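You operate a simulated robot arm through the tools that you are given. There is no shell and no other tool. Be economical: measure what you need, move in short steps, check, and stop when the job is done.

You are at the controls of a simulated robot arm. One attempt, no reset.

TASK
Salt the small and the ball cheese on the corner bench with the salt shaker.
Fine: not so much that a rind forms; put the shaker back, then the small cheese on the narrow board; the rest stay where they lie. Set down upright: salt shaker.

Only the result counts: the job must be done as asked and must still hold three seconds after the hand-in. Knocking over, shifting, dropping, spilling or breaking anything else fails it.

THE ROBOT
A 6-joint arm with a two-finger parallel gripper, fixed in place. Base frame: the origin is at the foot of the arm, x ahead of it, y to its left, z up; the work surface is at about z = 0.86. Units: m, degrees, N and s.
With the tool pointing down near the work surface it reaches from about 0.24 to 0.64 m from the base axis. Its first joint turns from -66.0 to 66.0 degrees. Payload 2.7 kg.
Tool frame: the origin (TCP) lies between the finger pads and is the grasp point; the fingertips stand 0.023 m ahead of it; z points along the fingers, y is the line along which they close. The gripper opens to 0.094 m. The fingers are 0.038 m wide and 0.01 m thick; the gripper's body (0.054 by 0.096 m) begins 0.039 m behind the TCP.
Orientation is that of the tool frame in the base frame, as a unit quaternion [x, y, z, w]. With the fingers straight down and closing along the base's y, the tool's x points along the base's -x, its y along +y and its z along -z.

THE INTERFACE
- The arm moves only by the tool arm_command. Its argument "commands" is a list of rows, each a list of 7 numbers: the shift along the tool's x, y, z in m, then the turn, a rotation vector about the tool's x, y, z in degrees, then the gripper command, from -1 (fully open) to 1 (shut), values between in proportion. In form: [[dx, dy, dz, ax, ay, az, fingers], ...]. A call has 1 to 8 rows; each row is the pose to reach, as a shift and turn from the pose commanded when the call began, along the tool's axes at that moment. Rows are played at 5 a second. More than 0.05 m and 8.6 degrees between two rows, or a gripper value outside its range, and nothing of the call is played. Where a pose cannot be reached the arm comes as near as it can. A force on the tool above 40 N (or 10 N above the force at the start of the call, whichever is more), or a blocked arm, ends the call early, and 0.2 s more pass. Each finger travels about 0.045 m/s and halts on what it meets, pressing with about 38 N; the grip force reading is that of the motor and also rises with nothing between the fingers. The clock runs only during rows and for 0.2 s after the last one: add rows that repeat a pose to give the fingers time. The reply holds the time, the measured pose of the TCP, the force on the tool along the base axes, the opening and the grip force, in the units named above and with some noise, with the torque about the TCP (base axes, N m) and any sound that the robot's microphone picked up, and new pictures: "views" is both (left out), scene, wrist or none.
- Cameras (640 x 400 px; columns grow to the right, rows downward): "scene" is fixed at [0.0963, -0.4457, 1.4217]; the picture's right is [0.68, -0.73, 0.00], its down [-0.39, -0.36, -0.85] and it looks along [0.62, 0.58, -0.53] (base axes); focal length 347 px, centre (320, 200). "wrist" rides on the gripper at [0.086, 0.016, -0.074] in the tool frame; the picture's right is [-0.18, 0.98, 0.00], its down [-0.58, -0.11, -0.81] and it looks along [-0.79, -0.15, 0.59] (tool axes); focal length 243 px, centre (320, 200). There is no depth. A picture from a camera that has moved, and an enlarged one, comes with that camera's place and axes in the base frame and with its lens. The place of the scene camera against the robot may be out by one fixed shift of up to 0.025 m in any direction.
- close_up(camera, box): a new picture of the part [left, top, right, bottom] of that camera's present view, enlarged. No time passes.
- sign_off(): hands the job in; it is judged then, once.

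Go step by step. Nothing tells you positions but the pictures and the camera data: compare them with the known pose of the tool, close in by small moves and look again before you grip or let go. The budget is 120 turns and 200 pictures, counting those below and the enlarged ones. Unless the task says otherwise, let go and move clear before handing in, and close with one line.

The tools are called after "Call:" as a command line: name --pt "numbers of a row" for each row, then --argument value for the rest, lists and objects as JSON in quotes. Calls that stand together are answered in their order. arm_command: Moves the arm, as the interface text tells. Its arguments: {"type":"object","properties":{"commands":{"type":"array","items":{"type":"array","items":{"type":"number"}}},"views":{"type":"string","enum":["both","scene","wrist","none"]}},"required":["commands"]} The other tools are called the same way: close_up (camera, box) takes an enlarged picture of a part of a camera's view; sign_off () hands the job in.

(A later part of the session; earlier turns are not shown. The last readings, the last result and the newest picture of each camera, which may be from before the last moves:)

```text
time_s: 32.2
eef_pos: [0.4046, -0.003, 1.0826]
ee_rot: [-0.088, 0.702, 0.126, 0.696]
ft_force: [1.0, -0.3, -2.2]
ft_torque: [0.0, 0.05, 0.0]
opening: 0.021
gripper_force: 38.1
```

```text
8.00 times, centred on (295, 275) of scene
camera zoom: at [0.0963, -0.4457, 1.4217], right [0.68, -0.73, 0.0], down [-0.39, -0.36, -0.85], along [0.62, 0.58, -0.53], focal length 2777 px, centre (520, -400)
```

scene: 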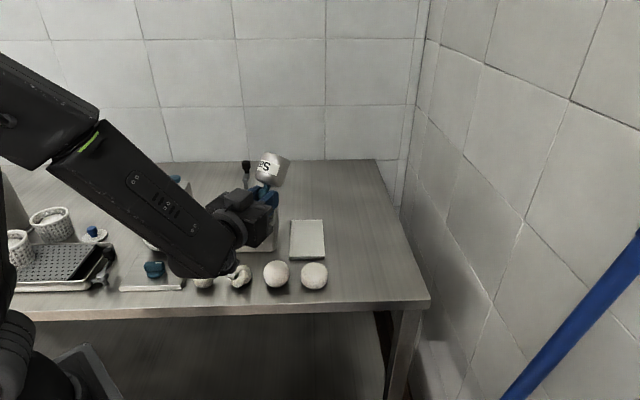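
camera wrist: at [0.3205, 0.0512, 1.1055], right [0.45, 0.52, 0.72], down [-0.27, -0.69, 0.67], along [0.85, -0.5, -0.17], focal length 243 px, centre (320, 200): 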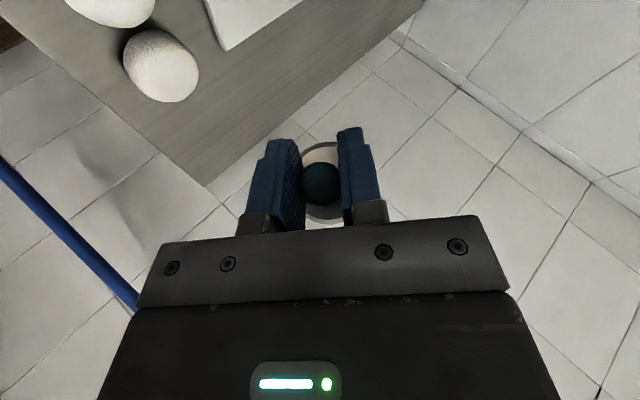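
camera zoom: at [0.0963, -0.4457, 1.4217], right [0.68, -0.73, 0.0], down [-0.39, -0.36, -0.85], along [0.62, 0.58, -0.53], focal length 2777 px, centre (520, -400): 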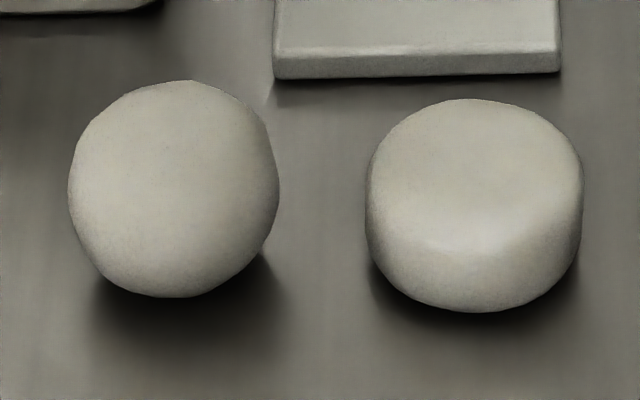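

Nothing again, so the salt may leave through the base. I'll yaw the inverted shaker so the scene camera can see its underside.

Call:
arm_command --pt "0 0 0 8 0 0 1" --pt "0 0 0 16 0 0 1" --pt "0 0 0 24 0 0 1" --pt "0 0 0 32 0 0 1" --pt "0 0 0 40 0 0 1" --pt "0 0 0 48 0 0 1" --pt "0 0 0 56 0 0 1" --pt "0 0 0 64 0 0 1" --views "scene"

Call:
close_up --camera "scene" --box '[230, 130, 310, 210]'

```text
time_s: 34.0
eef_pos: [0.2893, -0.2565, 1.1228]
ee_rot: [0.245, 0.683, -0.261, 0.637]
ft_force: [0.5, 0.4, -1.2]
ft_torque: [0.03, 0.01, -0.04]
opening: 0.0207
gripper_force: 38.3
out of reach, approached as far as the arm can: row 3, 4, 5, 6, 7, 8
```

scene: 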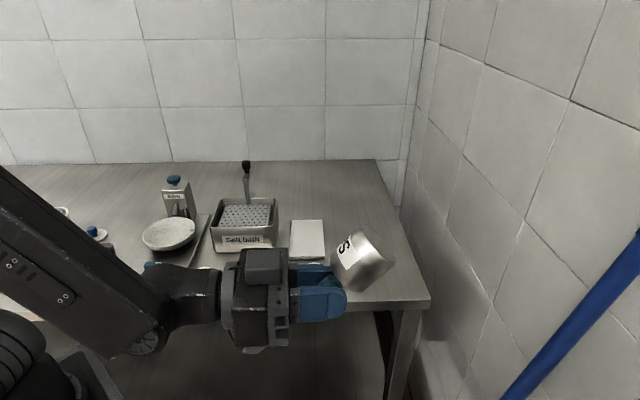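

```text
5.00 times, centred on (270, 170) of scene
camera zoom: at [0.0964, -0.4457, 1.4217], right [0.68, -0.73, 0.0], down [-0.39, -0.36, -0.85], along [0.62, 0.58, -0.53], focal length 1736 px, centre (570, 350)
```

zoom: 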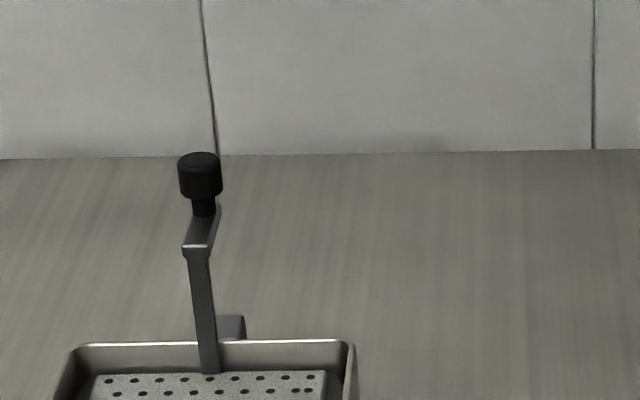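

The arm strayed (unreachable pose) but clear of everything, off the bench's front-right. The shaker is nearer to the camera now; look at its underside.

Call:
close_up --camera "scene" --box '[280, 210, 420, 310]'

Call:
close_up --camera "scene" --box '[140, 190, 380, 330]'

```text
4.00 times, centred on (350, 260) of scene
camera zoom: at [0.0964, -0.4457, 1.4217], right [0.68, -0.73, 0.0], down [-0.39, -0.36, -0.85], along [0.62, 0.58, -0.53], focal length 1389 px, centre (200, -40)
```

zoom: 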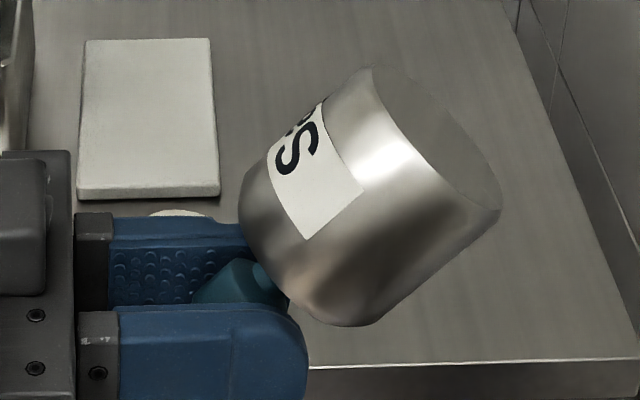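

```text
2.67 times, centred on (260, 260) of scene
camera zoom: at [0.0964, -0.4457, 1.4217], right [0.68, -0.73, 0.0], down [-0.39, -0.36, -0.85], along [0.62, 0.58, -0.53], focal length 926 px, centre (480, 40)
```

zoom: 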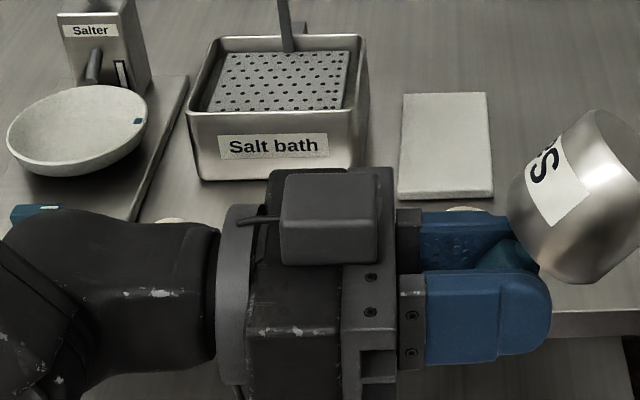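

The underside is a plain matt disc, likely the sieve, and the knob is the handle. So I'll return it upright over the ball and shake harder there. First pitch the tool back down.

Call:
arm_command --pt "0 0 0 0 8 0 1" --pt "0 0 0 0 16 0 1" --pt "0 0 0 0 24 0 1" --pt "0 0 0 0 32 0 1" --pt "0 0 0 0 37 0 1" --pt "0 0 0 0 37 0 1" --views "scene"

```text
time_s: 35.4
eef_pos: [0.2807, -0.2521, 1.1084]
ee_rot: [0.287, 0.812, -0.202, 0.466]
ft_force: [0.0, 0.0, -2.1]
ft_torque: [0.04, 0.07, -0.01]
opening: 0.0207
gripper_force: 37.4
out of reach, approached as far as the arm can: row 3, 4, 5, 6
```

scene: 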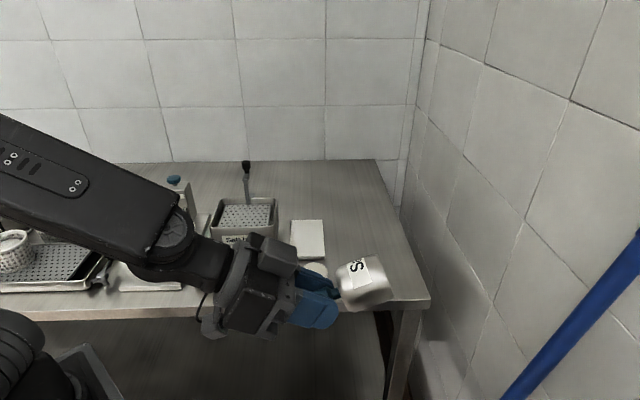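

Now I yaw back to about +20° while carrying the shaker back over the bench.

Call:
arm_command --pt "0.0006 0.0306 -0.0075 -6.76 -0.46 -3.74 1" --pt "0.0012 0.0612 -0.015 -13.5 -0.93 -7.5 1" --pt "0.0018 0.0918 -0.0225 -20.3 -1.4 -11.2 1" --pt "0.0025 0.1224 -0.03 -27.0 -1.86 -15.0 1" --pt "0.003 0.153 -0.0375 -33.8 -2.3 -18.7 1" --pt "0.0037 0.1836 -0.045 -40.5 -2.8 -22.4 1" --pt "0.0043 0.2142 -0.0525 -47.3 -3.25 -26.2 1" --pt "0.005 0.245 -0.06 -54.0 -3.7 -29.9 1" --views "scene"

```text
time_s: 37.2
eef_pos: [0.4025, -0.0273, 1.1185]
ee_rot: [-0.172, 0.844, 0.069, 0.503]
ft_force: [0.4, 0.1, -1.2]
ft_torque: [0.0, 0.07, 0.0]
opening: 0.0206
gripper_force: 38.4
```

scene: 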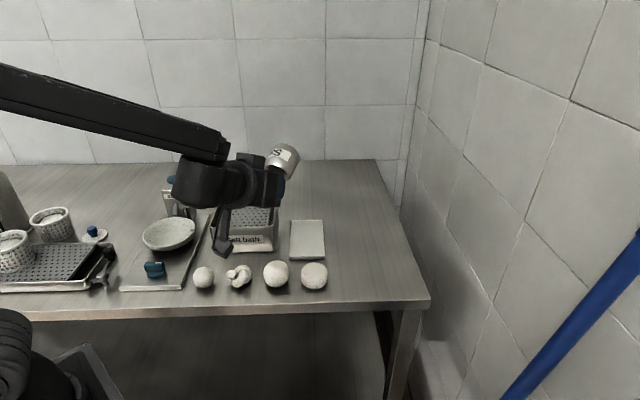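

Good. Now three calls to roll the shaker back upright.

Call:
arm_command --pt "0 0 0 0.73 0.06 7.6 1" --pt "0 0 0 1.46 0.11 15.2 1" --pt "0 0 0 2.19 0.17 22.8 1" --pt "0 0 0 2.92 0.23 30.4 1" --pt "0 0 0 3.65 0.28 38.0 1" --pt "0 0 0 4.38 0.34 45.6 1" --pt "0 0 0 5.1 0.4 53.2 1" --pt "0 0 0 5.83 0.45 60.8 1" --views "none"

Call:
arm_command --pt "0 0 0 0.73 0.06 7.6 1" --pt "0 0 0 1.46 0.11 15.2 1" --pt "0 0 0 2.19 0.17 22.8 1" --pt "0 0 0 2.92 0.23 30.4 1" --pt "0 0 0 3.65 0.28 38.0 1" --pt "0 0 0 4.38 0.34 45.6 1" --pt "0 0 0 5.1 0.4 53.2 1" --pt "0 0 0 5.83 0.45 60.8 1" --views "none"

Call:
arm_command --pt "0 0 0 0.73 0.06 7.6 1" --pt "0 0 0 1.46 0.11 15.2 1" --pt "0 0 0 2.19 0.17 22.8 1" --pt "0 0 0 2.92 0.23 30.4 1" --pt "0 0 0 3.65 0.28 38.0 1" --pt "0 0 0 4.38 0.34 45.6 1" --pt "0 0 0 5.1 0.4 53.2 1" --pt "0 0 0 5.83 0.45 60.8 1" --views "both"

```text
time_s: 39.0
eef_pos: [0.4034, -0.0283, 1.1187]
ee_rot: [0.305, 0.818, 0.27, 0.405]
ft_force: [0.1, -0.1, -1.4]
ft_torque: [0.05, 0.08, 0.0]
opening: 0.0207
gripper_force: 37.9
```

```text
time_s: 40.8
eef_pos: [0.4011, -0.0289, 1.1188]
ee_rot: [0.696, 0.564, 0.4, 0.194]
ft_force: [0.1, 0.5, -1.8]
ft_torque: [0.04, 0.02, -0.03]
opening: 0.0208
gripper_force: 38.0
```

```text
time_s: 42.6
eef_pos: [0.4023, -0.0293, 1.1177]
ee_rot: [0.893, 0.154, 0.417, -0.071]
ft_force: [0.8, 0.6, -1.3]
ft_torque: [0.02, 0.02, -0.01]
opening: 0.0208
gripper_force: 37.9
camera wrist: at [0.4054, -0.0437, 1.2318], right [0.22, -0.97, -0.14], down [-0.97, -0.23, 0.07], along [-0.1, 0.12, -0.99], focal length 243 px, centre (320, 200)
```

scene: 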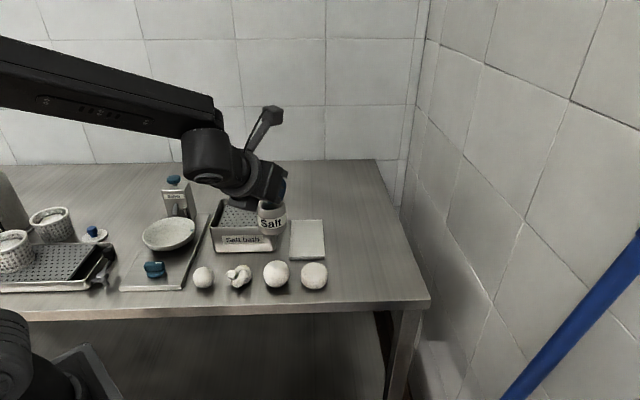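
wrist: 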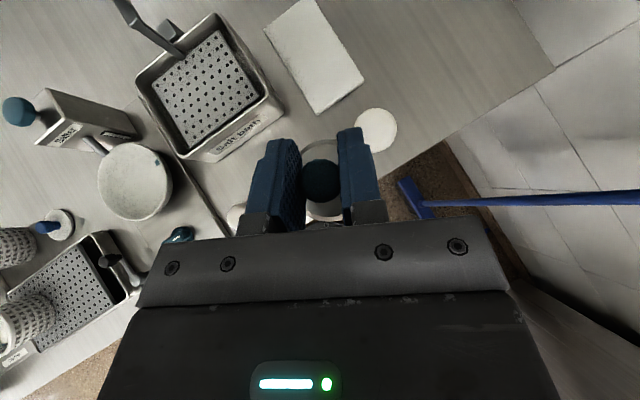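

Upright again and the grip held. I lower it to ~5 cm above the ball and shake with 49 mm strokes.

Call:
arm_command --pt "-0.018 -0.011 0.033 0 0 0 1" --pt "-0.036 -0.022 0.066 0 0 0 1" --pt "-0.036 -0.022 0.066 0 0 0 1" --views "none"

Call:
arm_command --pt "0.0375 0 -0.0315 0 0 0 1" --pt "0 0 0 0 0 0 1" --pt "0.0375 0 -0.0315 0 0 0 1" --pt "0 0 0 0 0 0 1" --pt "0.0375 0 -0.0315 0 0 0 1" --pt "0 0 0 0 0 0 1" --views "none"

Call:
close_up --camera "scene" --box '[240, 190, 340, 300]'

```text
time_s: 43.4
eef_pos: [0.4206, 0.0019, 1.0477]
ee_rot: [0.893, 0.155, 0.417, -0.071]
ft_force: [0.3, 0.1, -2.5]
ft_torque: [-0.04, 0.01, -0.02]
opening: 0.0209
gripper_force: 38.2
```

```text
time_s: 44.8
eef_pos: [0.4196, -0.0013, 1.0487]
ee_rot: [0.892, 0.155, 0.418, -0.071]
ft_force: [-0.4, 0.4, -1.0]
ft_torque: [-0.02, 0.02, 0.01]
opening: 0.0208
gripper_force: 37.7
```

```text
3.64 times, centred on (290, 245) of scene
camera zoom: at [0.0963, -0.4457, 1.4217], right [0.68, -0.73, 0.0], down [-0.39, -0.36, -0.85], along [0.62, 0.58, -0.53], focal length 1262 px, centre (429, 36)
```

zoom: 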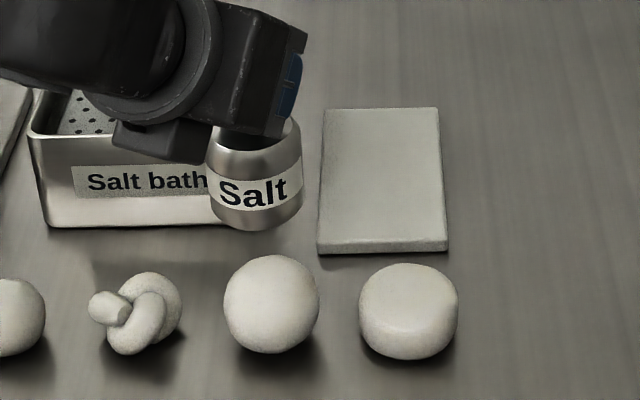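

No salt yet. One more upright test with sideways shaking (tool y), then I'll go to a steeper inversion.

Call:
arm_command --pt "0 0.025 0 0 0 0 1" --pt "0 -0.02 0 0 0 0 1" --pt "0 0.025 0 0 0 0 1" --pt "0 -0.02 0 0 0 0 1" --pt "0 0.025 0 0 0 0 1" --pt "0 -0.02 0 0 0 0 1" --pt "0 0 0 0 0 0 1" --views "none"

Call:
close_up --camera "scene" --box '[255, 250, 335, 300]'

```text
time_s: 46.4
eef_pos: [0.4193, 0.001, 1.0493]
ee_rot: [0.893, 0.155, 0.417, -0.07]
ft_force: [0.8, -0.3, -1.9]
ft_torque: [-0.06, 0.0, 0.01]
opening: 0.0207
gripper_force: 38.3
```

```text
8.00 times, centred on (295, 275) of scene
camera zoom: at [0.0964, -0.4457, 1.4217], right [0.68, -0.73, 0.0], down [-0.39, -0.36, -0.85], along [0.62, 0.58, -0.53], focal length 2777 px, centre (520, -400)
```

zoom: 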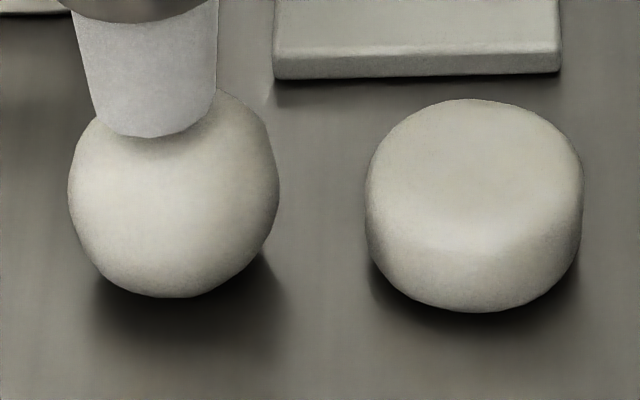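

Salt is falling from the base as a visible column onto the ball — sideways shaking upright works. I hold still and look at what has landed.

Call:
arm_command --pt "0 0 0 0 0 0 1" --views "none"

Call:
close_up --camera "scene" --box '[255, 240, 335, 300]'

```text
time_s: 46.8
eef_pos: [0.4189, 0.0015, 1.049]
ee_rot: [0.892, 0.156, 0.418, -0.072]
ft_force: [-2.2, 0.2, -1.4]
ft_torque: [0.01, 0.02, 0.02]
opening: 0.0208
gripper_force: 38.0
```

```text
6.67 times, centred on (295, 270) of scene
camera zoom: at [0.0963, -0.4457, 1.4217], right [0.68, -0.73, 0.0], down [-0.39, -0.36, -0.85], along [0.62, 0.58, -0.53], focal length 2314 px, centre (487, -267)
```

zoom: 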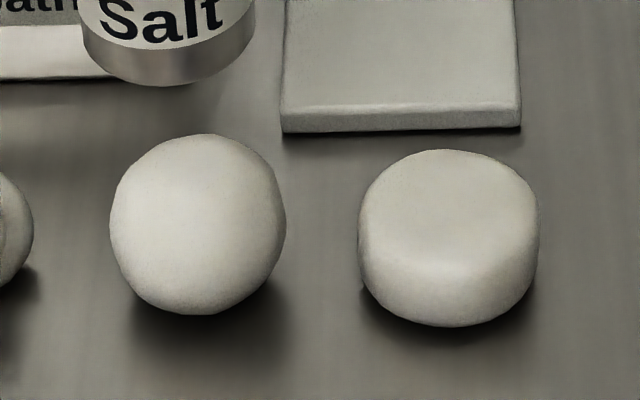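

The flow stopped by itself, and the ball seems slightly paler than the wheel. A tighter look to judge how salted it is.

Call:
close_up --camera "scene" --box '[260, 255, 295, 292]'

Call:
close_up --camera "scene" --box '[297, 257, 332, 294]'

Call:
close_up --camera "scene" --box '[188, 258, 223, 295]'

```text
10.81 times, centred on (278, 274) of scene
camera zoom: at [0.0963, -0.4457, 1.4217], right [0.68, -0.73, 0.0], down [-0.39, -0.36, -0.85], along [0.62, 0.58, -0.53], focal length 3753 px, centre (780, -595)
```

zoom: 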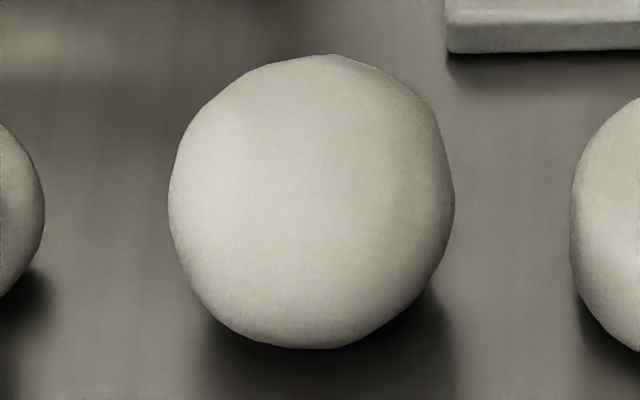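

```text
10.81 times, centred on (314, 276) of scene
camera zoom: at [0.0963, -0.4457, 1.4217], right [0.68, -0.73, 0.0], down [-0.39, -0.36, -0.85], along [0.62, 0.58, -0.53], focal length 3753 px, centre (380, -616)
```

zoom: 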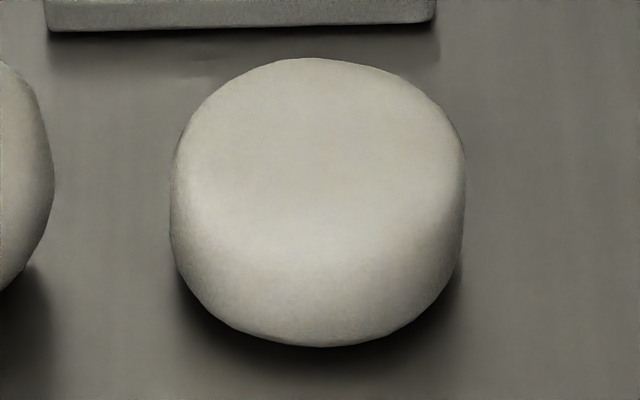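

```text
10.81 times, centred on (206, 276) of scene
camera zoom: at [0.0963, -0.4457, 1.4217], right [0.68, -0.73, 0.0], down [-0.39, -0.36, -0.85], along [0.62, 0.58, -0.53], focal length 3753 px, centre (1558, -627)
```

zoom: 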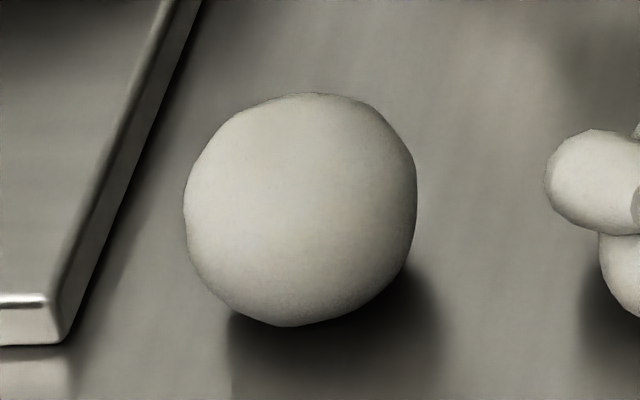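

The change is slight at most. I'll give one short, smaller sideways shake and look immediately for flow.

Call:
arm_command --pt "0 0.018 0 0 0 0 1" --pt "0 -0.018 0 0 0 0 1" --pt "0 0.018 0 0 0 0 1" --pt "0 0 0 0 0 0 1" --views "none"

Call:
close_up --camera "scene" --box '[250, 230, 330, 300]'

```text
time_s: 47.8
eef_pos: [0.4198, 0.0012, 1.0501]
ee_rot: [0.893, 0.155, 0.418, -0.07]
ft_force: [-0.6, -0.4, -1.7]
ft_torque: [0.01, -0.02, -0.03]
opening: 0.021
gripper_force: 37.8
```

```text
5.71 times, centred on (290, 265) of scene
camera zoom: at [0.0963, -0.4457, 1.4217], right [0.68, -0.73, 0.0], down [-0.39, -0.36, -0.85], along [0.62, 0.58, -0.53], focal length 1984 px, centre (491, -171)
```

zoom: 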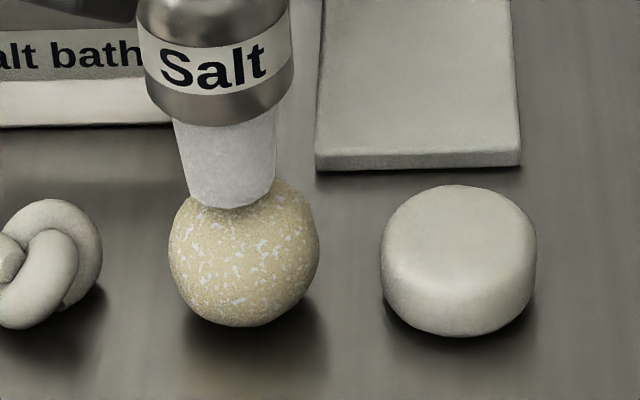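

The ball now shows salt grains on its surface. I hold still until the flow ends and check.

Call:
arm_command --pt "0 0 0 0 0 0 1" --views "none"

Call:
close_up --camera "scene" --box '[250, 230, 330, 300]'

```text
time_s: 48.2
eef_pos: [0.4189, 0.0013, 1.0508]
ee_rot: [0.892, 0.155, 0.418, -0.07]
ft_force: [0.6, 0.2, -1.9]
ft_torque: [-0.01, -0.01, 0.0]
opening: 0.0209
gripper_force: 37.8
```

```text
5.71 times, centred on (290, 265) of scene
camera zoom: at [0.0963, -0.4457, 1.4217], right [0.68, -0.73, 0.0], down [-0.39, -0.36, -0.85], along [0.62, 0.58, -0.53], focal length 1984 px, centre (491, -171)
```

zoom: 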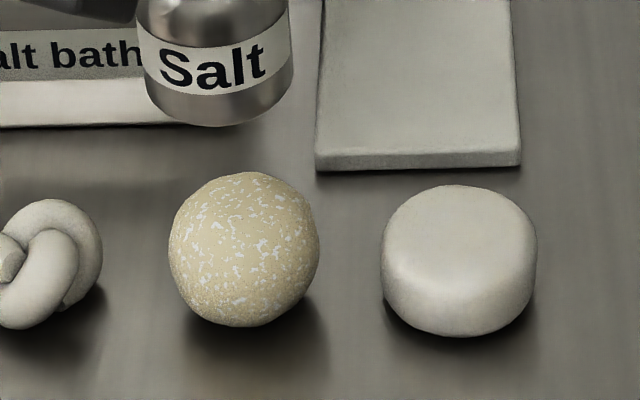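

The ball is finely salted; I stop there. Next I carry the shaker smoothly around the front of the knot toward the small cheese, yawing the tool so the arm can reach close in.

Call:
arm_command --pt "-0.008 -0.0045 -0.0095 0 0 0 1" --pt "-0.02 -0.0115 -0.024 0 0 0 1" --pt "-0.034 -0.0195 -0.041 3.8 0 -3.2 1" --pt "-0.044 -0.025 -0.053 9.6 0 -8.0 1" --pt "-0.048 -0.0274 -0.0576 15.3 0 -12.9 1" --pt "-0.048 -0.0274 -0.0576 21.4 0 -18 1" --pt "-0.048 -0.0274 -0.0576 27.6 0 -23.1 1" --pt "-0.048 -0.0274 -0.0576 33.7 0 -28.3 1" --views "scene"

```text
time_s: 50.0
eef_pos: [0.3408, 0.001, 1.0487]
ee_rot: [0.77, 0.479, 0.359, -0.221]
ft_force: [0.1, 0.9, -1.7]
ft_torque: [0.01, -0.01, 0.04]
opening: 0.0208
gripper_force: 37.9
```

scene: 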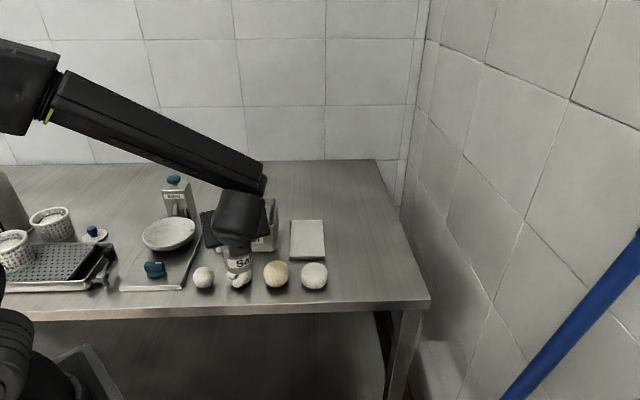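

Reachable. Now around to the front-left, then a look with the wrist camera to locate the small cheese.

Call:
arm_command --pt "0.004 -0.012 0.0045 0 0 0 1" --pt "0.01 -0.033 0.012 0 0 0 1" --pt "0.017 -0.055 0.02 0 0 0 1" --pt "0.023 -0.072 0.0267 0 0 0 1" --pt "0.025 -0.08 0.0297 0 0 0 1" --pt "0.025 -0.08 0.0297 0 0 0 1" --views "both"

```text
time_s: 51.4
eef_pos: [0.2867, 0.0722, 1.0483]
ee_rot: [0.77, 0.48, 0.358, -0.221]
ft_force: [-0.7, 0.2, -1.1]
ft_torque: [0.01, -0.04, -0.01]
opening: 0.0206
gripper_force: 38.6
camera wrist: at [0.2991, 0.0639, 1.1625], right [0.83, -0.54, -0.14], down [-0.54, -0.84, 0.07], along [-0.16, 0.01, -0.99], focal length 243 px, centre (320, 200)
```

scene: 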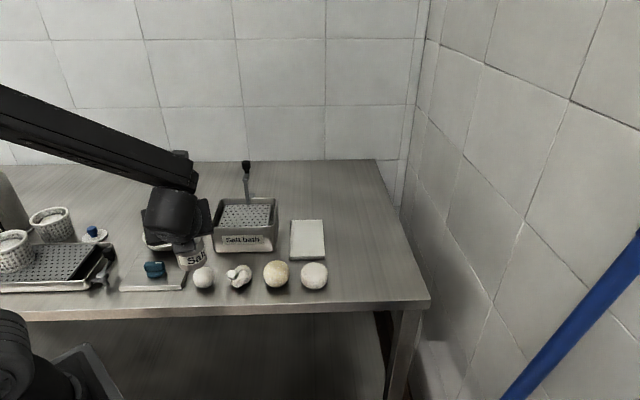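
wrist: 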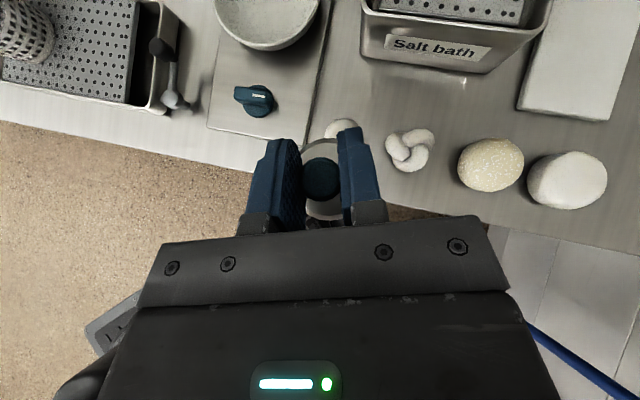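

The small cheese is at about [0.311, 0.112]. I move gently above it, base ~4.5 cm over its top.

Call:
arm_command --pt "0.003 0.0008 0.0075 0 0 0 1" --pt "0.008 0.002 0.02 0 0 0 1" --pt "0.014 0.0034 0.035 0 0 0 1" --pt "0.018 0.0044 0.0452 0 0 0 1" --pt "0.018 0.0044 0.0452 0 0 0 1" --views "wrist"

Call:
close_up --camera "scene" --box '[165, 215, 255, 300]'

```text
time_s: 52.6
eef_pos: [0.3115, 0.1101, 1.0328]
ee_rot: [0.77, 0.479, 0.359, -0.22]
ft_force: [0.4, -0.1, -1.1]
ft_torque: [0.01, -0.04, -0.01]
opening: 0.0206
gripper_force: 37.8
camera wrist: at [0.3245, 0.1034, 1.1474], right [0.83, -0.54, -0.14], down [-0.54, -0.84, 0.07], along [-0.16, 0.01, -0.99], focal length 243 px, centre (320, 200)
```

wrist: 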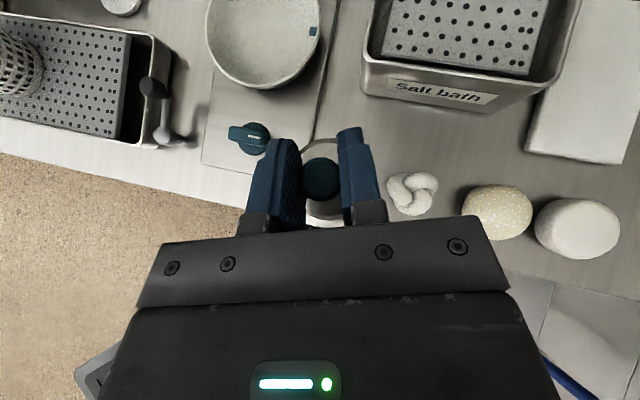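

```text
4.71 times, centred on (210, 258) of scene
camera zoom: at [0.0964, -0.4457, 1.4217], right [0.68, -0.73, 0.0], down [-0.39, -0.36, -0.85], along [0.62, 0.58, -0.53], focal length 1634 px, centre (838, -71)
```

zoom: 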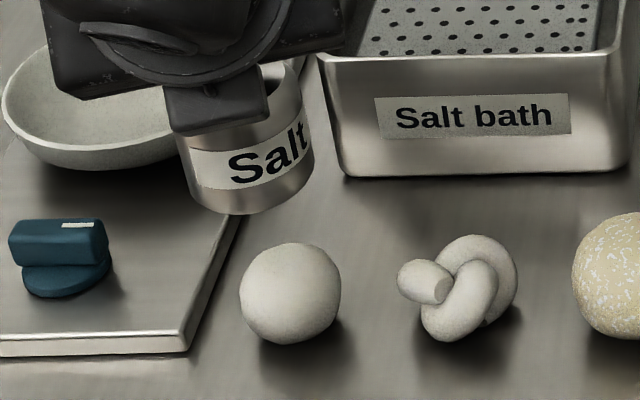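

Lined up above the small cheese. I start with a smaller sideways shake (±12 mm) and look for flow.

Call:
arm_command --pt "0 0.012 0 0 0 0 1" --pt "0 -0.012 0 0 0 0 1" --pt "0 0.012 0 0 0 0 1" --pt "0 0 0 0 0 0 1" --views "none"

Call:
close_up --camera "scene" --box '[165, 215, 255, 300]'

```text
time_s: 53.6
eef_pos: [0.3117, 0.1115, 1.0324]
ee_rot: [0.77, 0.478, 0.36, -0.221]
ft_force: [0.1, -0.1, -2.0]
ft_torque: [0.0, 0.02, 0.01]
opening: 0.0208
gripper_force: 38.2
```

```text
4.71 times, centred on (210, 258) of scene
camera zoom: at [0.0964, -0.4457, 1.4217], right [0.68, -0.73, 0.0], down [-0.39, -0.36, -0.85], along [0.62, 0.58, -0.53], focal length 1634 px, centre (838, -71)
```

zoom: 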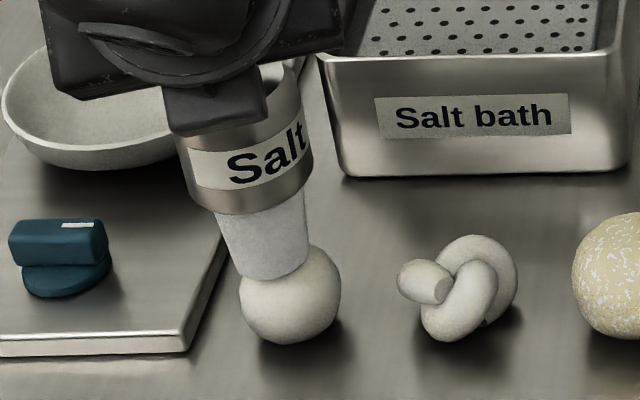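

Flow works with ±12 mm. Another identical short shake, then check for grains.

Call:
arm_command --pt "0 0.012 0 0 0 0 1" --pt "0 -0.012 0 0 0 0 1" --pt "0 0 0 0 0 0 1" --views "none"

Call:
close_up --camera "scene" --box '[165, 215, 255, 300]'

```text
time_s: 54.4
eef_pos: [0.3106, 0.1103, 1.0353]
ee_rot: [0.77, 0.48, 0.358, -0.222]
ft_force: [-0.1, 0.5, -1.2]
ft_torque: [-0.01, 0.01, -0.01]
opening: 0.0209
gripper_force: 37.7
```

```text
4.71 times, centred on (210, 258) of scene
camera zoom: at [0.0963, -0.4457, 1.4217], right [0.68, -0.73, 0.0], down [-0.39, -0.36, -0.85], along [0.62, 0.58, -0.53], focal length 1634 px, centre (838, -71)
```

zoom: 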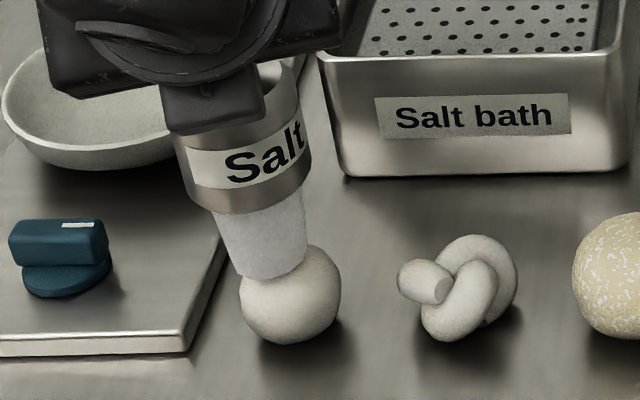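

Flow but no grains yet. Another short shake and look.

Call:
arm_command --pt "0.001 0.014 0.001 0 0 0 1" --pt "0.001 -0.01 0.001 0 0 0 1" --pt "0.001 0.002 0.001 0 0 0 1" --views "none"

Call:
close_up --camera "scene" --box '[165, 215, 255, 300]'

```text
time_s: 55.2
eef_pos: [0.3127, 0.1114, 1.0344]
ee_rot: [0.77, 0.478, 0.36, -0.221]
ft_force: [0.0, 0.0, -1.7]
ft_torque: [0.0, -0.03, -0.01]
opening: 0.0209
gripper_force: 37.9
```

```text
4.71 times, centred on (210, 258) of scene
camera zoom: at [0.0963, -0.4457, 1.4217], right [0.68, -0.73, 0.0], down [-0.39, -0.36, -0.85], along [0.62, 0.58, -0.53], focal length 1634 px, centre (838, -71)
```

zoom: 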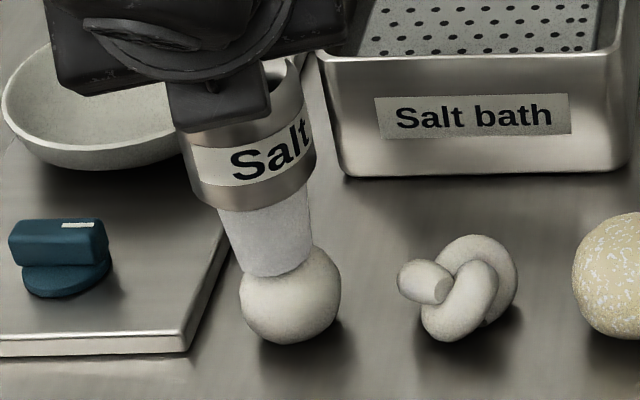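

Still plain; another short shake.

Call:
arm_command --pt "0 0.012 0 0 0 0 1" --pt "0 -0.012 0 0 0 0 1" --pt "0 0 0 0 0 0 1" --views "none"

Call:
close_up --camera "scene" --box '[165, 215, 255, 300]'

```text
time_s: 56.0
eef_pos: [0.3128, 0.1118, 1.0339]
ee_rot: [0.77, 0.479, 0.359, -0.221]
ft_force: [0.4, 0.2, -1.6]
ft_torque: [0.0, 0.02, 0.01]
opening: 0.0209
gripper_force: 37.6
```

```text
4.71 times, centred on (210, 258) of scene
camera zoom: at [0.0963, -0.4457, 1.4217], right [0.68, -0.73, 0.0], down [-0.39, -0.36, -0.85], along [0.62, 0.58, -0.53], focal length 1634 px, centre (838, -71)
```

zoom: 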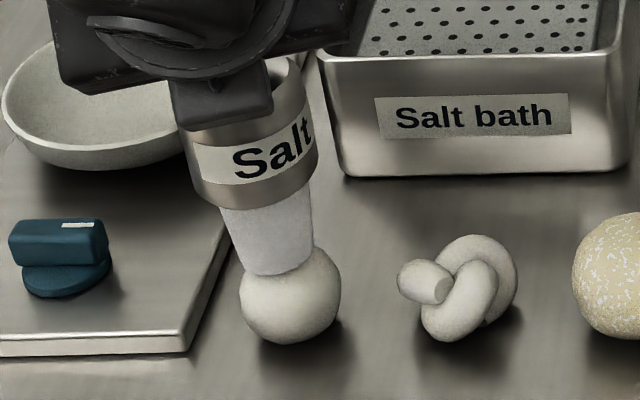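

No grains yet; a slightly longer shake.

Call:
arm_command --pt "0 0.014 0 0 0 0 1" --pt "0 -0.014 0 0 0 0 1" --pt "0 0.014 0 0 0 0 1" --pt "0 0 0 0 0 0 1" --views "none"

Call:
close_up --camera "scene" --box '[165, 215, 255, 300]'

```text
time_s: 57.0
eef_pos: [0.3149, 0.11, 1.0329]
ee_rot: [0.77, 0.479, 0.36, -0.221]
ft_force: [0.2, -0.7, -1.5]
ft_torque: [0.01, -0.02, 0.01]
opening: 0.0207
gripper_force: 38.3
```

```text
4.71 times, centred on (210, 258) of scene
camera zoom: at [0.0964, -0.4457, 1.4217], right [0.68, -0.73, 0.0], down [-0.39, -0.36, -0.85], along [0.62, 0.58, -0.53], focal length 1634 px, centre (838, -71)
```

zoom: 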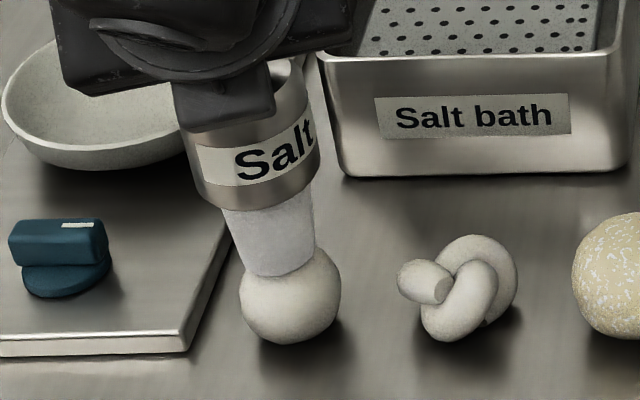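

Continuing with another shake of the same kind.

Call:
arm_command --pt "0 0.014 0 0 0 0 1" --pt "0 -0.014 0 0 0 0 1" --pt "0 0 0 0 0 0 1" --views "none"

Call:
close_up --camera "scene" --box '[165, 215, 255, 300]'

```text
time_s: 57.8
eef_pos: [0.314, 0.1122, 1.0327]
ee_rot: [0.77, 0.479, 0.359, -0.221]
ft_force: [0.3, 0.3, -1.6]
ft_torque: [-0.05, -0.01, -0.05]
opening: 0.0205
gripper_force: 37.6
```

```text
4.71 times, centred on (210, 258) of scene
camera zoom: at [0.0963, -0.4457, 1.4217], right [0.68, -0.73, 0.0], down [-0.39, -0.36, -0.85], along [0.62, 0.58, -0.53], focal length 1634 px, centre (838, -71)
```

zoom: 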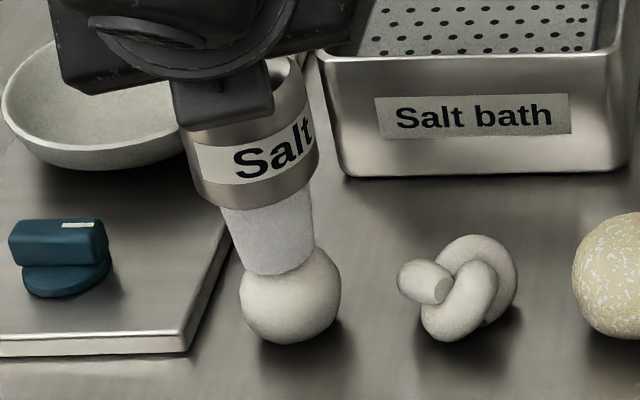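

Slowly paler, no grains yet; another round a bit stronger.

Call:
arm_command --pt "0 0.016 0 0 0 0 1" --pt "0 -0.016 0 0 0 0 1" --pt "0 0 0 0 0 0 1" --views "none"

Call:
close_up --camera "scene" --box '[165, 215, 255, 300]'

```text
time_s: 58.6
eef_pos: [0.3137, 0.1104, 1.0338]
ee_rot: [0.77, 0.479, 0.359, -0.222]
ft_force: [-0.3, 0.1, -1.0]
ft_torque: [0.03, 0.02, 0.02]
opening: 0.0208
gripper_force: 38.0
```

```text
4.71 times, centred on (210, 258) of scene
camera zoom: at [0.0963, -0.4457, 1.4217], right [0.68, -0.73, 0.0], down [-0.39, -0.36, -0.85], along [0.62, 0.58, -0.53], focal length 1634 px, centre (838, -71)
```

zoom: 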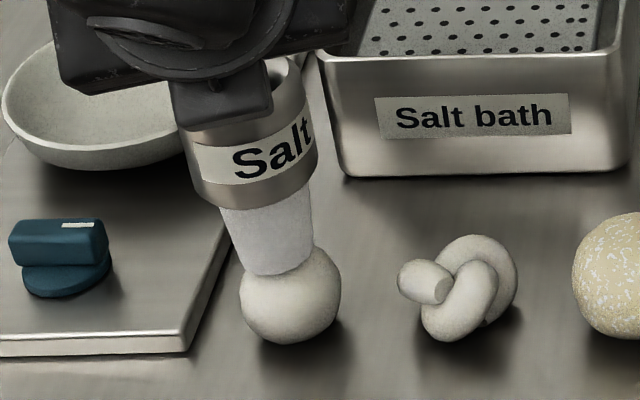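

Before adding more, I compare the ball, the small cheese and the unsalted knot in detail.

Call:
close_up --camera "scene" --box '[260, 255, 295, 292]'

Call:
close_up --camera "wrist" --box '[370, 150, 640, 280]'

Call:
close_up --camera "scene" --box '[190, 255, 260, 298]'

```text
10.81 times, centred on (278, 274) of scene
camera zoom: at [0.0963, -0.4457, 1.4217], right [0.68, -0.73, 0.0], down [-0.39, -0.36, -0.85], along [0.62, 0.58, -0.53], focal length 3753 px, centre (780, -595)
```

zoom: 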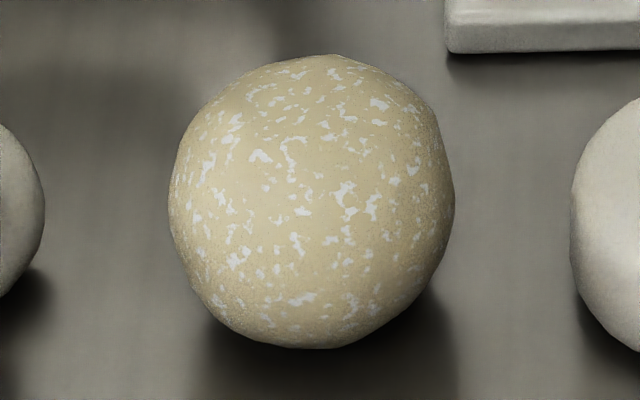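

```text
2.37 times, centred on (505, 215) of wrist
camera zoom: at [0.3271, 0.1047, 1.1474], right [0.83, -0.54, -0.14], down [-0.54, -0.84, 0.07], along [-0.16, 0.01, -0.99], focal length 575 px, centre (-118, 164)
```

zoom: 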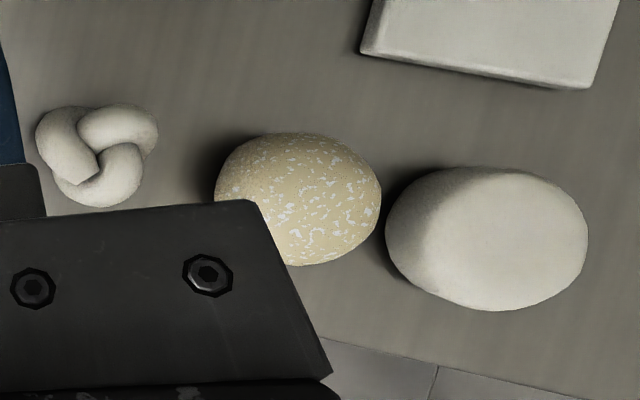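

```text
9.14 times, centred on (225, 276) of scene
camera zoom: at [0.0963, -0.4457, 1.4217], right [0.68, -0.73, 0.0], down [-0.39, -0.36, -0.85], along [0.62, 0.58, -0.53], focal length 3174 px, centre (1189, -499)
```

zoom: 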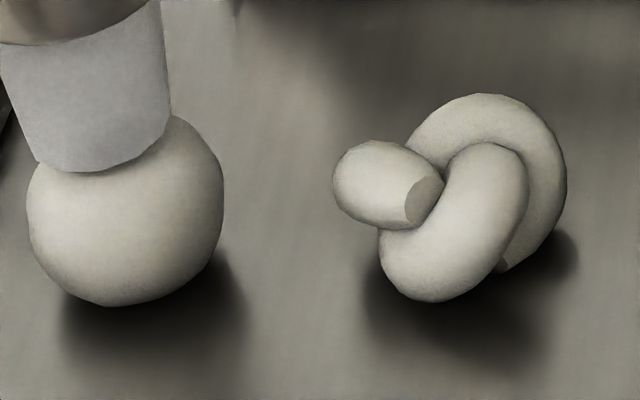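

The ball shows scattered salt flakes; the small cheese still matches the unsalted knot, so I go on in short steps.

Call:
arm_command --pt "-0.001 0.016 -0.002 0 0 0 1" --pt "-0.001 -0.018 -0.002 0 0 0 1" --pt "-0.001 0.014 -0.002 0 0 0 1" --pt "-0.001 -0.001 -0.002 0 0 0 1" --views "none"

Call:
close_up --camera "scene" --box '[165, 215, 255, 300]'

```text
time_s: 59.6
eef_pos: [0.3112, 0.11, 1.0307]
ee_rot: [0.77, 0.478, 0.359, -0.221]
ft_force: [-1.1, 0.3, -2.3]
ft_torque: [-0.01, 0.0, -0.03]
opening: 0.0208
gripper_force: 38.0
```

```text
4.71 times, centred on (210, 258) of scene
camera zoom: at [0.0964, -0.4457, 1.4217], right [0.68, -0.73, 0.0], down [-0.39, -0.36, -0.85], along [0.62, 0.58, -0.53], focal length 1634 px, centre (838, -71)
```

zoom: 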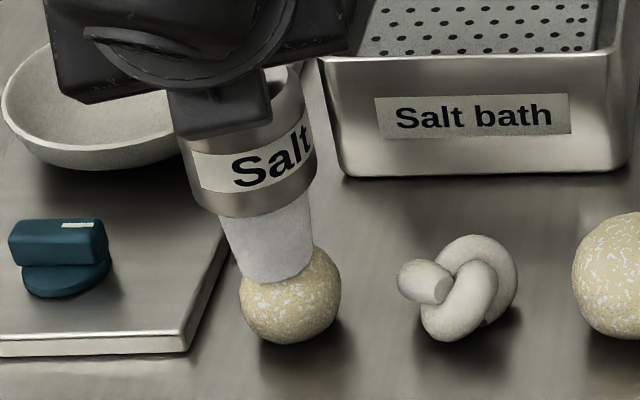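

The small cheese is now salted too, same look as the ball. I hold until the flow ends.

Call:
arm_command --pt "0 0 0 0 0 0 1" --pt "0 0 0 0 0 0 1" --views "none"

Call:
arm_command --pt "-0.002 -0.0005 -0.0055 0 0 0 1" --pt "-0.006 -0.0015 -0.016 0 0 0 1" --pt "-0.011 -0.0027 -0.028 0 0 0 1" --pt "-0.016 -0.004 -0.04 0 0 0 1" --pt "-0.018 -0.0044 -0.0452 0 0 0 1" --pt "-0.018 -0.0044 -0.0452 0 0 0 1" --views "scene"

Call:
close_up --camera "scene" --box '[165, 215, 255, 300]'

```text
time_s: 60.2
eef_pos: [0.3121, 0.1099, 1.0316]
ee_rot: [0.77, 0.478, 0.36, -0.221]
ft_force: [0.2, -0.2, -2.1]
ft_torque: [0.0, -0.02, 0.0]
opening: 0.021
gripper_force: 38.4
```

```text
time_s: 61.6
eef_pos: [0.287, 0.0701, 1.0491]
ee_rot: [0.77, 0.479, 0.358, -0.221]
ft_force: [-0.7, -0.8, -1.6]
ft_torque: [0.01, 0.01, -0.03]
opening: 0.0205
gripper_force: 37.7
```

scene: 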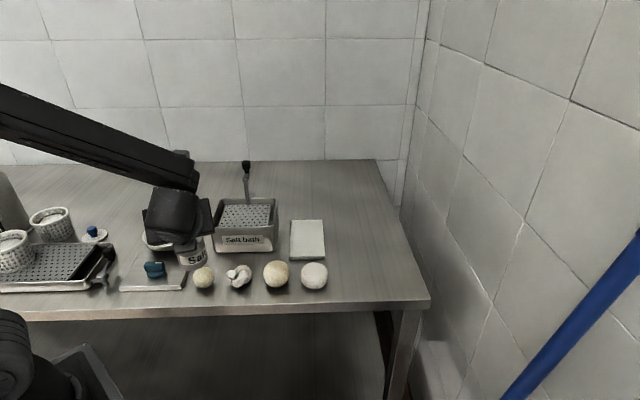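

```text
4.71 times, centred on (210, 258) of scene
camera zoom: at [0.0963, -0.4457, 1.4217], right [0.68, -0.73, 0.0], down [-0.39, -0.36, -0.85], along [0.62, 0.58, -0.53], focal length 1634 px, centre (838, -71)
```

zoom: 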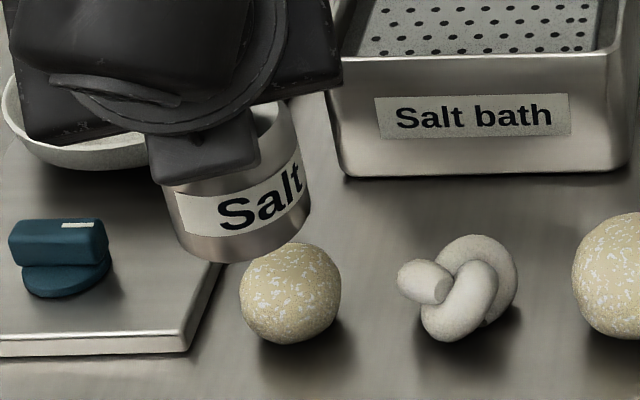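

Both salted, no stray flow while moving. Back along the front side, then yaw back to +20°.

Call:
arm_command --pt "-0.004 0.012 -0.0045 0 0 0 1" --pt "-0.011 0.035 -0.013 0 0 0 1" --pt "-0.019 0.06 -0.022 -4 0 3.36 1" --pt "-0.024 0.077 -0.0285 -9.7 0 8.15 1" --pt "-0.025 0.08 -0.0297 -15.7 0 13.2 1" --pt "-0.025 0.08 -0.0297 -21.7 0 18.2 1" --pt "-0.025 0.08 -0.0297 -27.7 0 23.3 1" --pt "-0.025 0.08 -0.0297 -33.7 0 28.3 1" --views "none"

```text
time_s: 63.4
eef_pos: [0.3414, 0.0003, 1.049]
ee_rot: [0.893, 0.155, 0.417, -0.07]
ft_force: [0.7, -0.2, -1.3]
ft_torque: [-0.03, 0.03, -0.04]
opening: 0.0208
gripper_force: 37.9
```

Now around the right-front side of the ball and wheel toward the shaker's place.

Call:
arm_command --pt "0.001 0.015 0.001 0 0 0 1" --pt "0.003 0.048 0.003 0 0 0 1" --pt "0.005 0.085 0.006 0 0 0 1" --pt "0.007 0.12 0.008 0 0 0 1" --pt "0.0076 0.1427 0.0092 0 0 0 1" --pt "0.0076 0.1427 0.0092 0 0 0 1" --views "none"

Call:
arm_command --pt "0.009 0.005 0.011 0 0 0 1" --pt "0.027 0.015 0.0325 0 0 0 1" --pt "0.049 0.027 0.058 0 0 0 1" --pt "0.072 0.041 0.086 0 0 0 1" --pt "0.094 0.053 0.112 0 0 0 1" --pt "0.106 0.06 0.1265 0 0 0 1" --pt "0.1084 0.0613 0.1296 0 0 0 1" --pt "0.1084 0.0613 0.1296 0 0 0 1" --views "both"

```text
time_s: 64.8
eef_pos: [0.4005, -0.1303, 1.0494]
ee_rot: [0.893, 0.155, 0.417, -0.071]
ft_force: [-0.2, 0.3, -1.5]
ft_torque: [-0.02, 0.03, -0.04]
opening: 0.021
gripper_force: 38.5
```

```text
time_s: 66.6
eef_pos: [0.5812, -0.1315, 1.0511]
ee_rot: [0.893, 0.156, 0.417, -0.072]
ft_force: [0.4, 0.3, -1.4]
ft_torque: [0.01, 0.02, 0.03]
opening: 0.0208
gripper_force: 38.2
camera wrist: at [0.5843, -0.1449, 1.1642], right [0.22, -0.97, -0.14], down [-0.97, -0.23, 0.07], along [-0.1, 0.12, -0.99], focal length 243 px, centre (320, 200)
```

scene: 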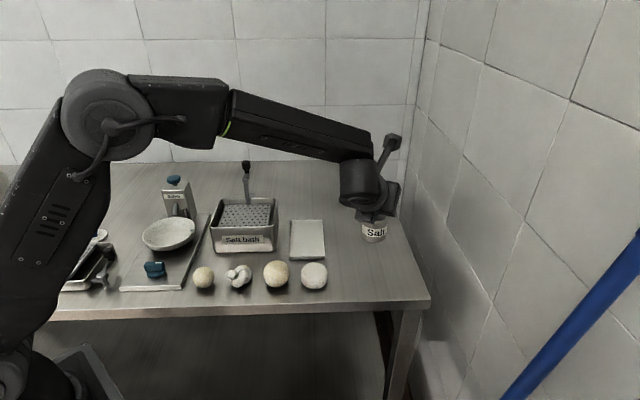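
wrist: 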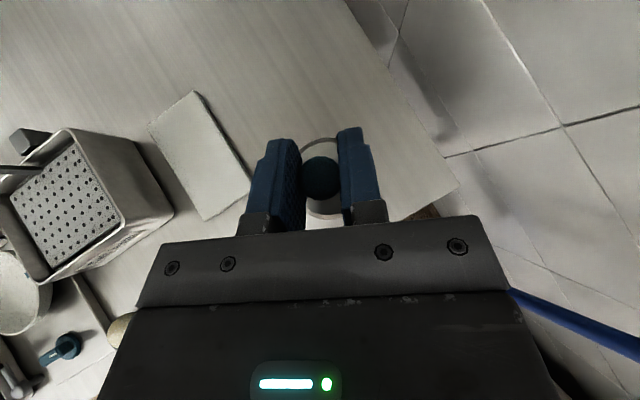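

Now over the original spot [0.602,-0.049], then down to ~15 mm above the surface.

Call:
arm_command --pt "0.005 -0.012 0.006 0 0 0 1" --pt "0.015 -0.035 0.018 0 0 0 1" --pt "0.0265 -0.062 0.0315 0 0 0 1" --pt "0.0302 -0.0708 0.036 0 0 0 1" --pt "0.012 -0.0708 0.0515 0 0 0 1" --pt "-0.012 -0.0708 0.0715 0 0 0 1" --pt "-0.033 -0.0708 0.089 0 0 0 1" --pt "-0.0394 -0.0708 0.0945 0 0 0 1" --views "none"

Call:
close_up --camera "scene" --box '[325, 215, 370, 270]'

```text
time_s: 68.4
eef_pos: [0.5989, -0.0486, 0.9587]
ee_rot: [0.893, 0.155, 0.417, -0.071]
ft_force: [0.0, -1.1, -2.1]
ft_torque: [0.03, -0.02, 0.04]
opening: 0.021
gripper_force: 38.9
```

```text
7.27 times, centred on (348, 242) of scene
camera zoom: at [0.0964, -0.4457, 1.4217], right [0.68, -0.73, 0.0], down [-0.39, -0.36, -0.85], along [0.62, 0.58, -0.53], focal length 2525 px, centre (120, -109)
```

zoom: 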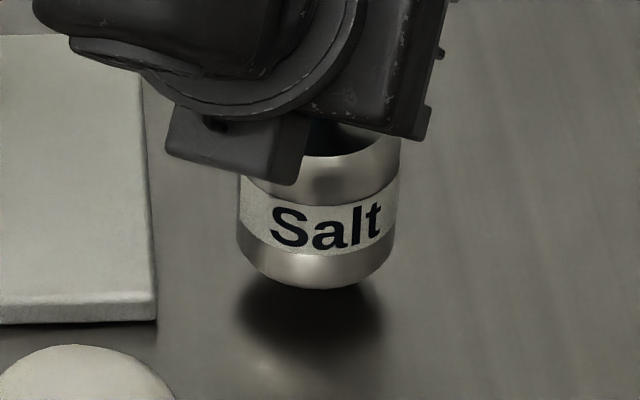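

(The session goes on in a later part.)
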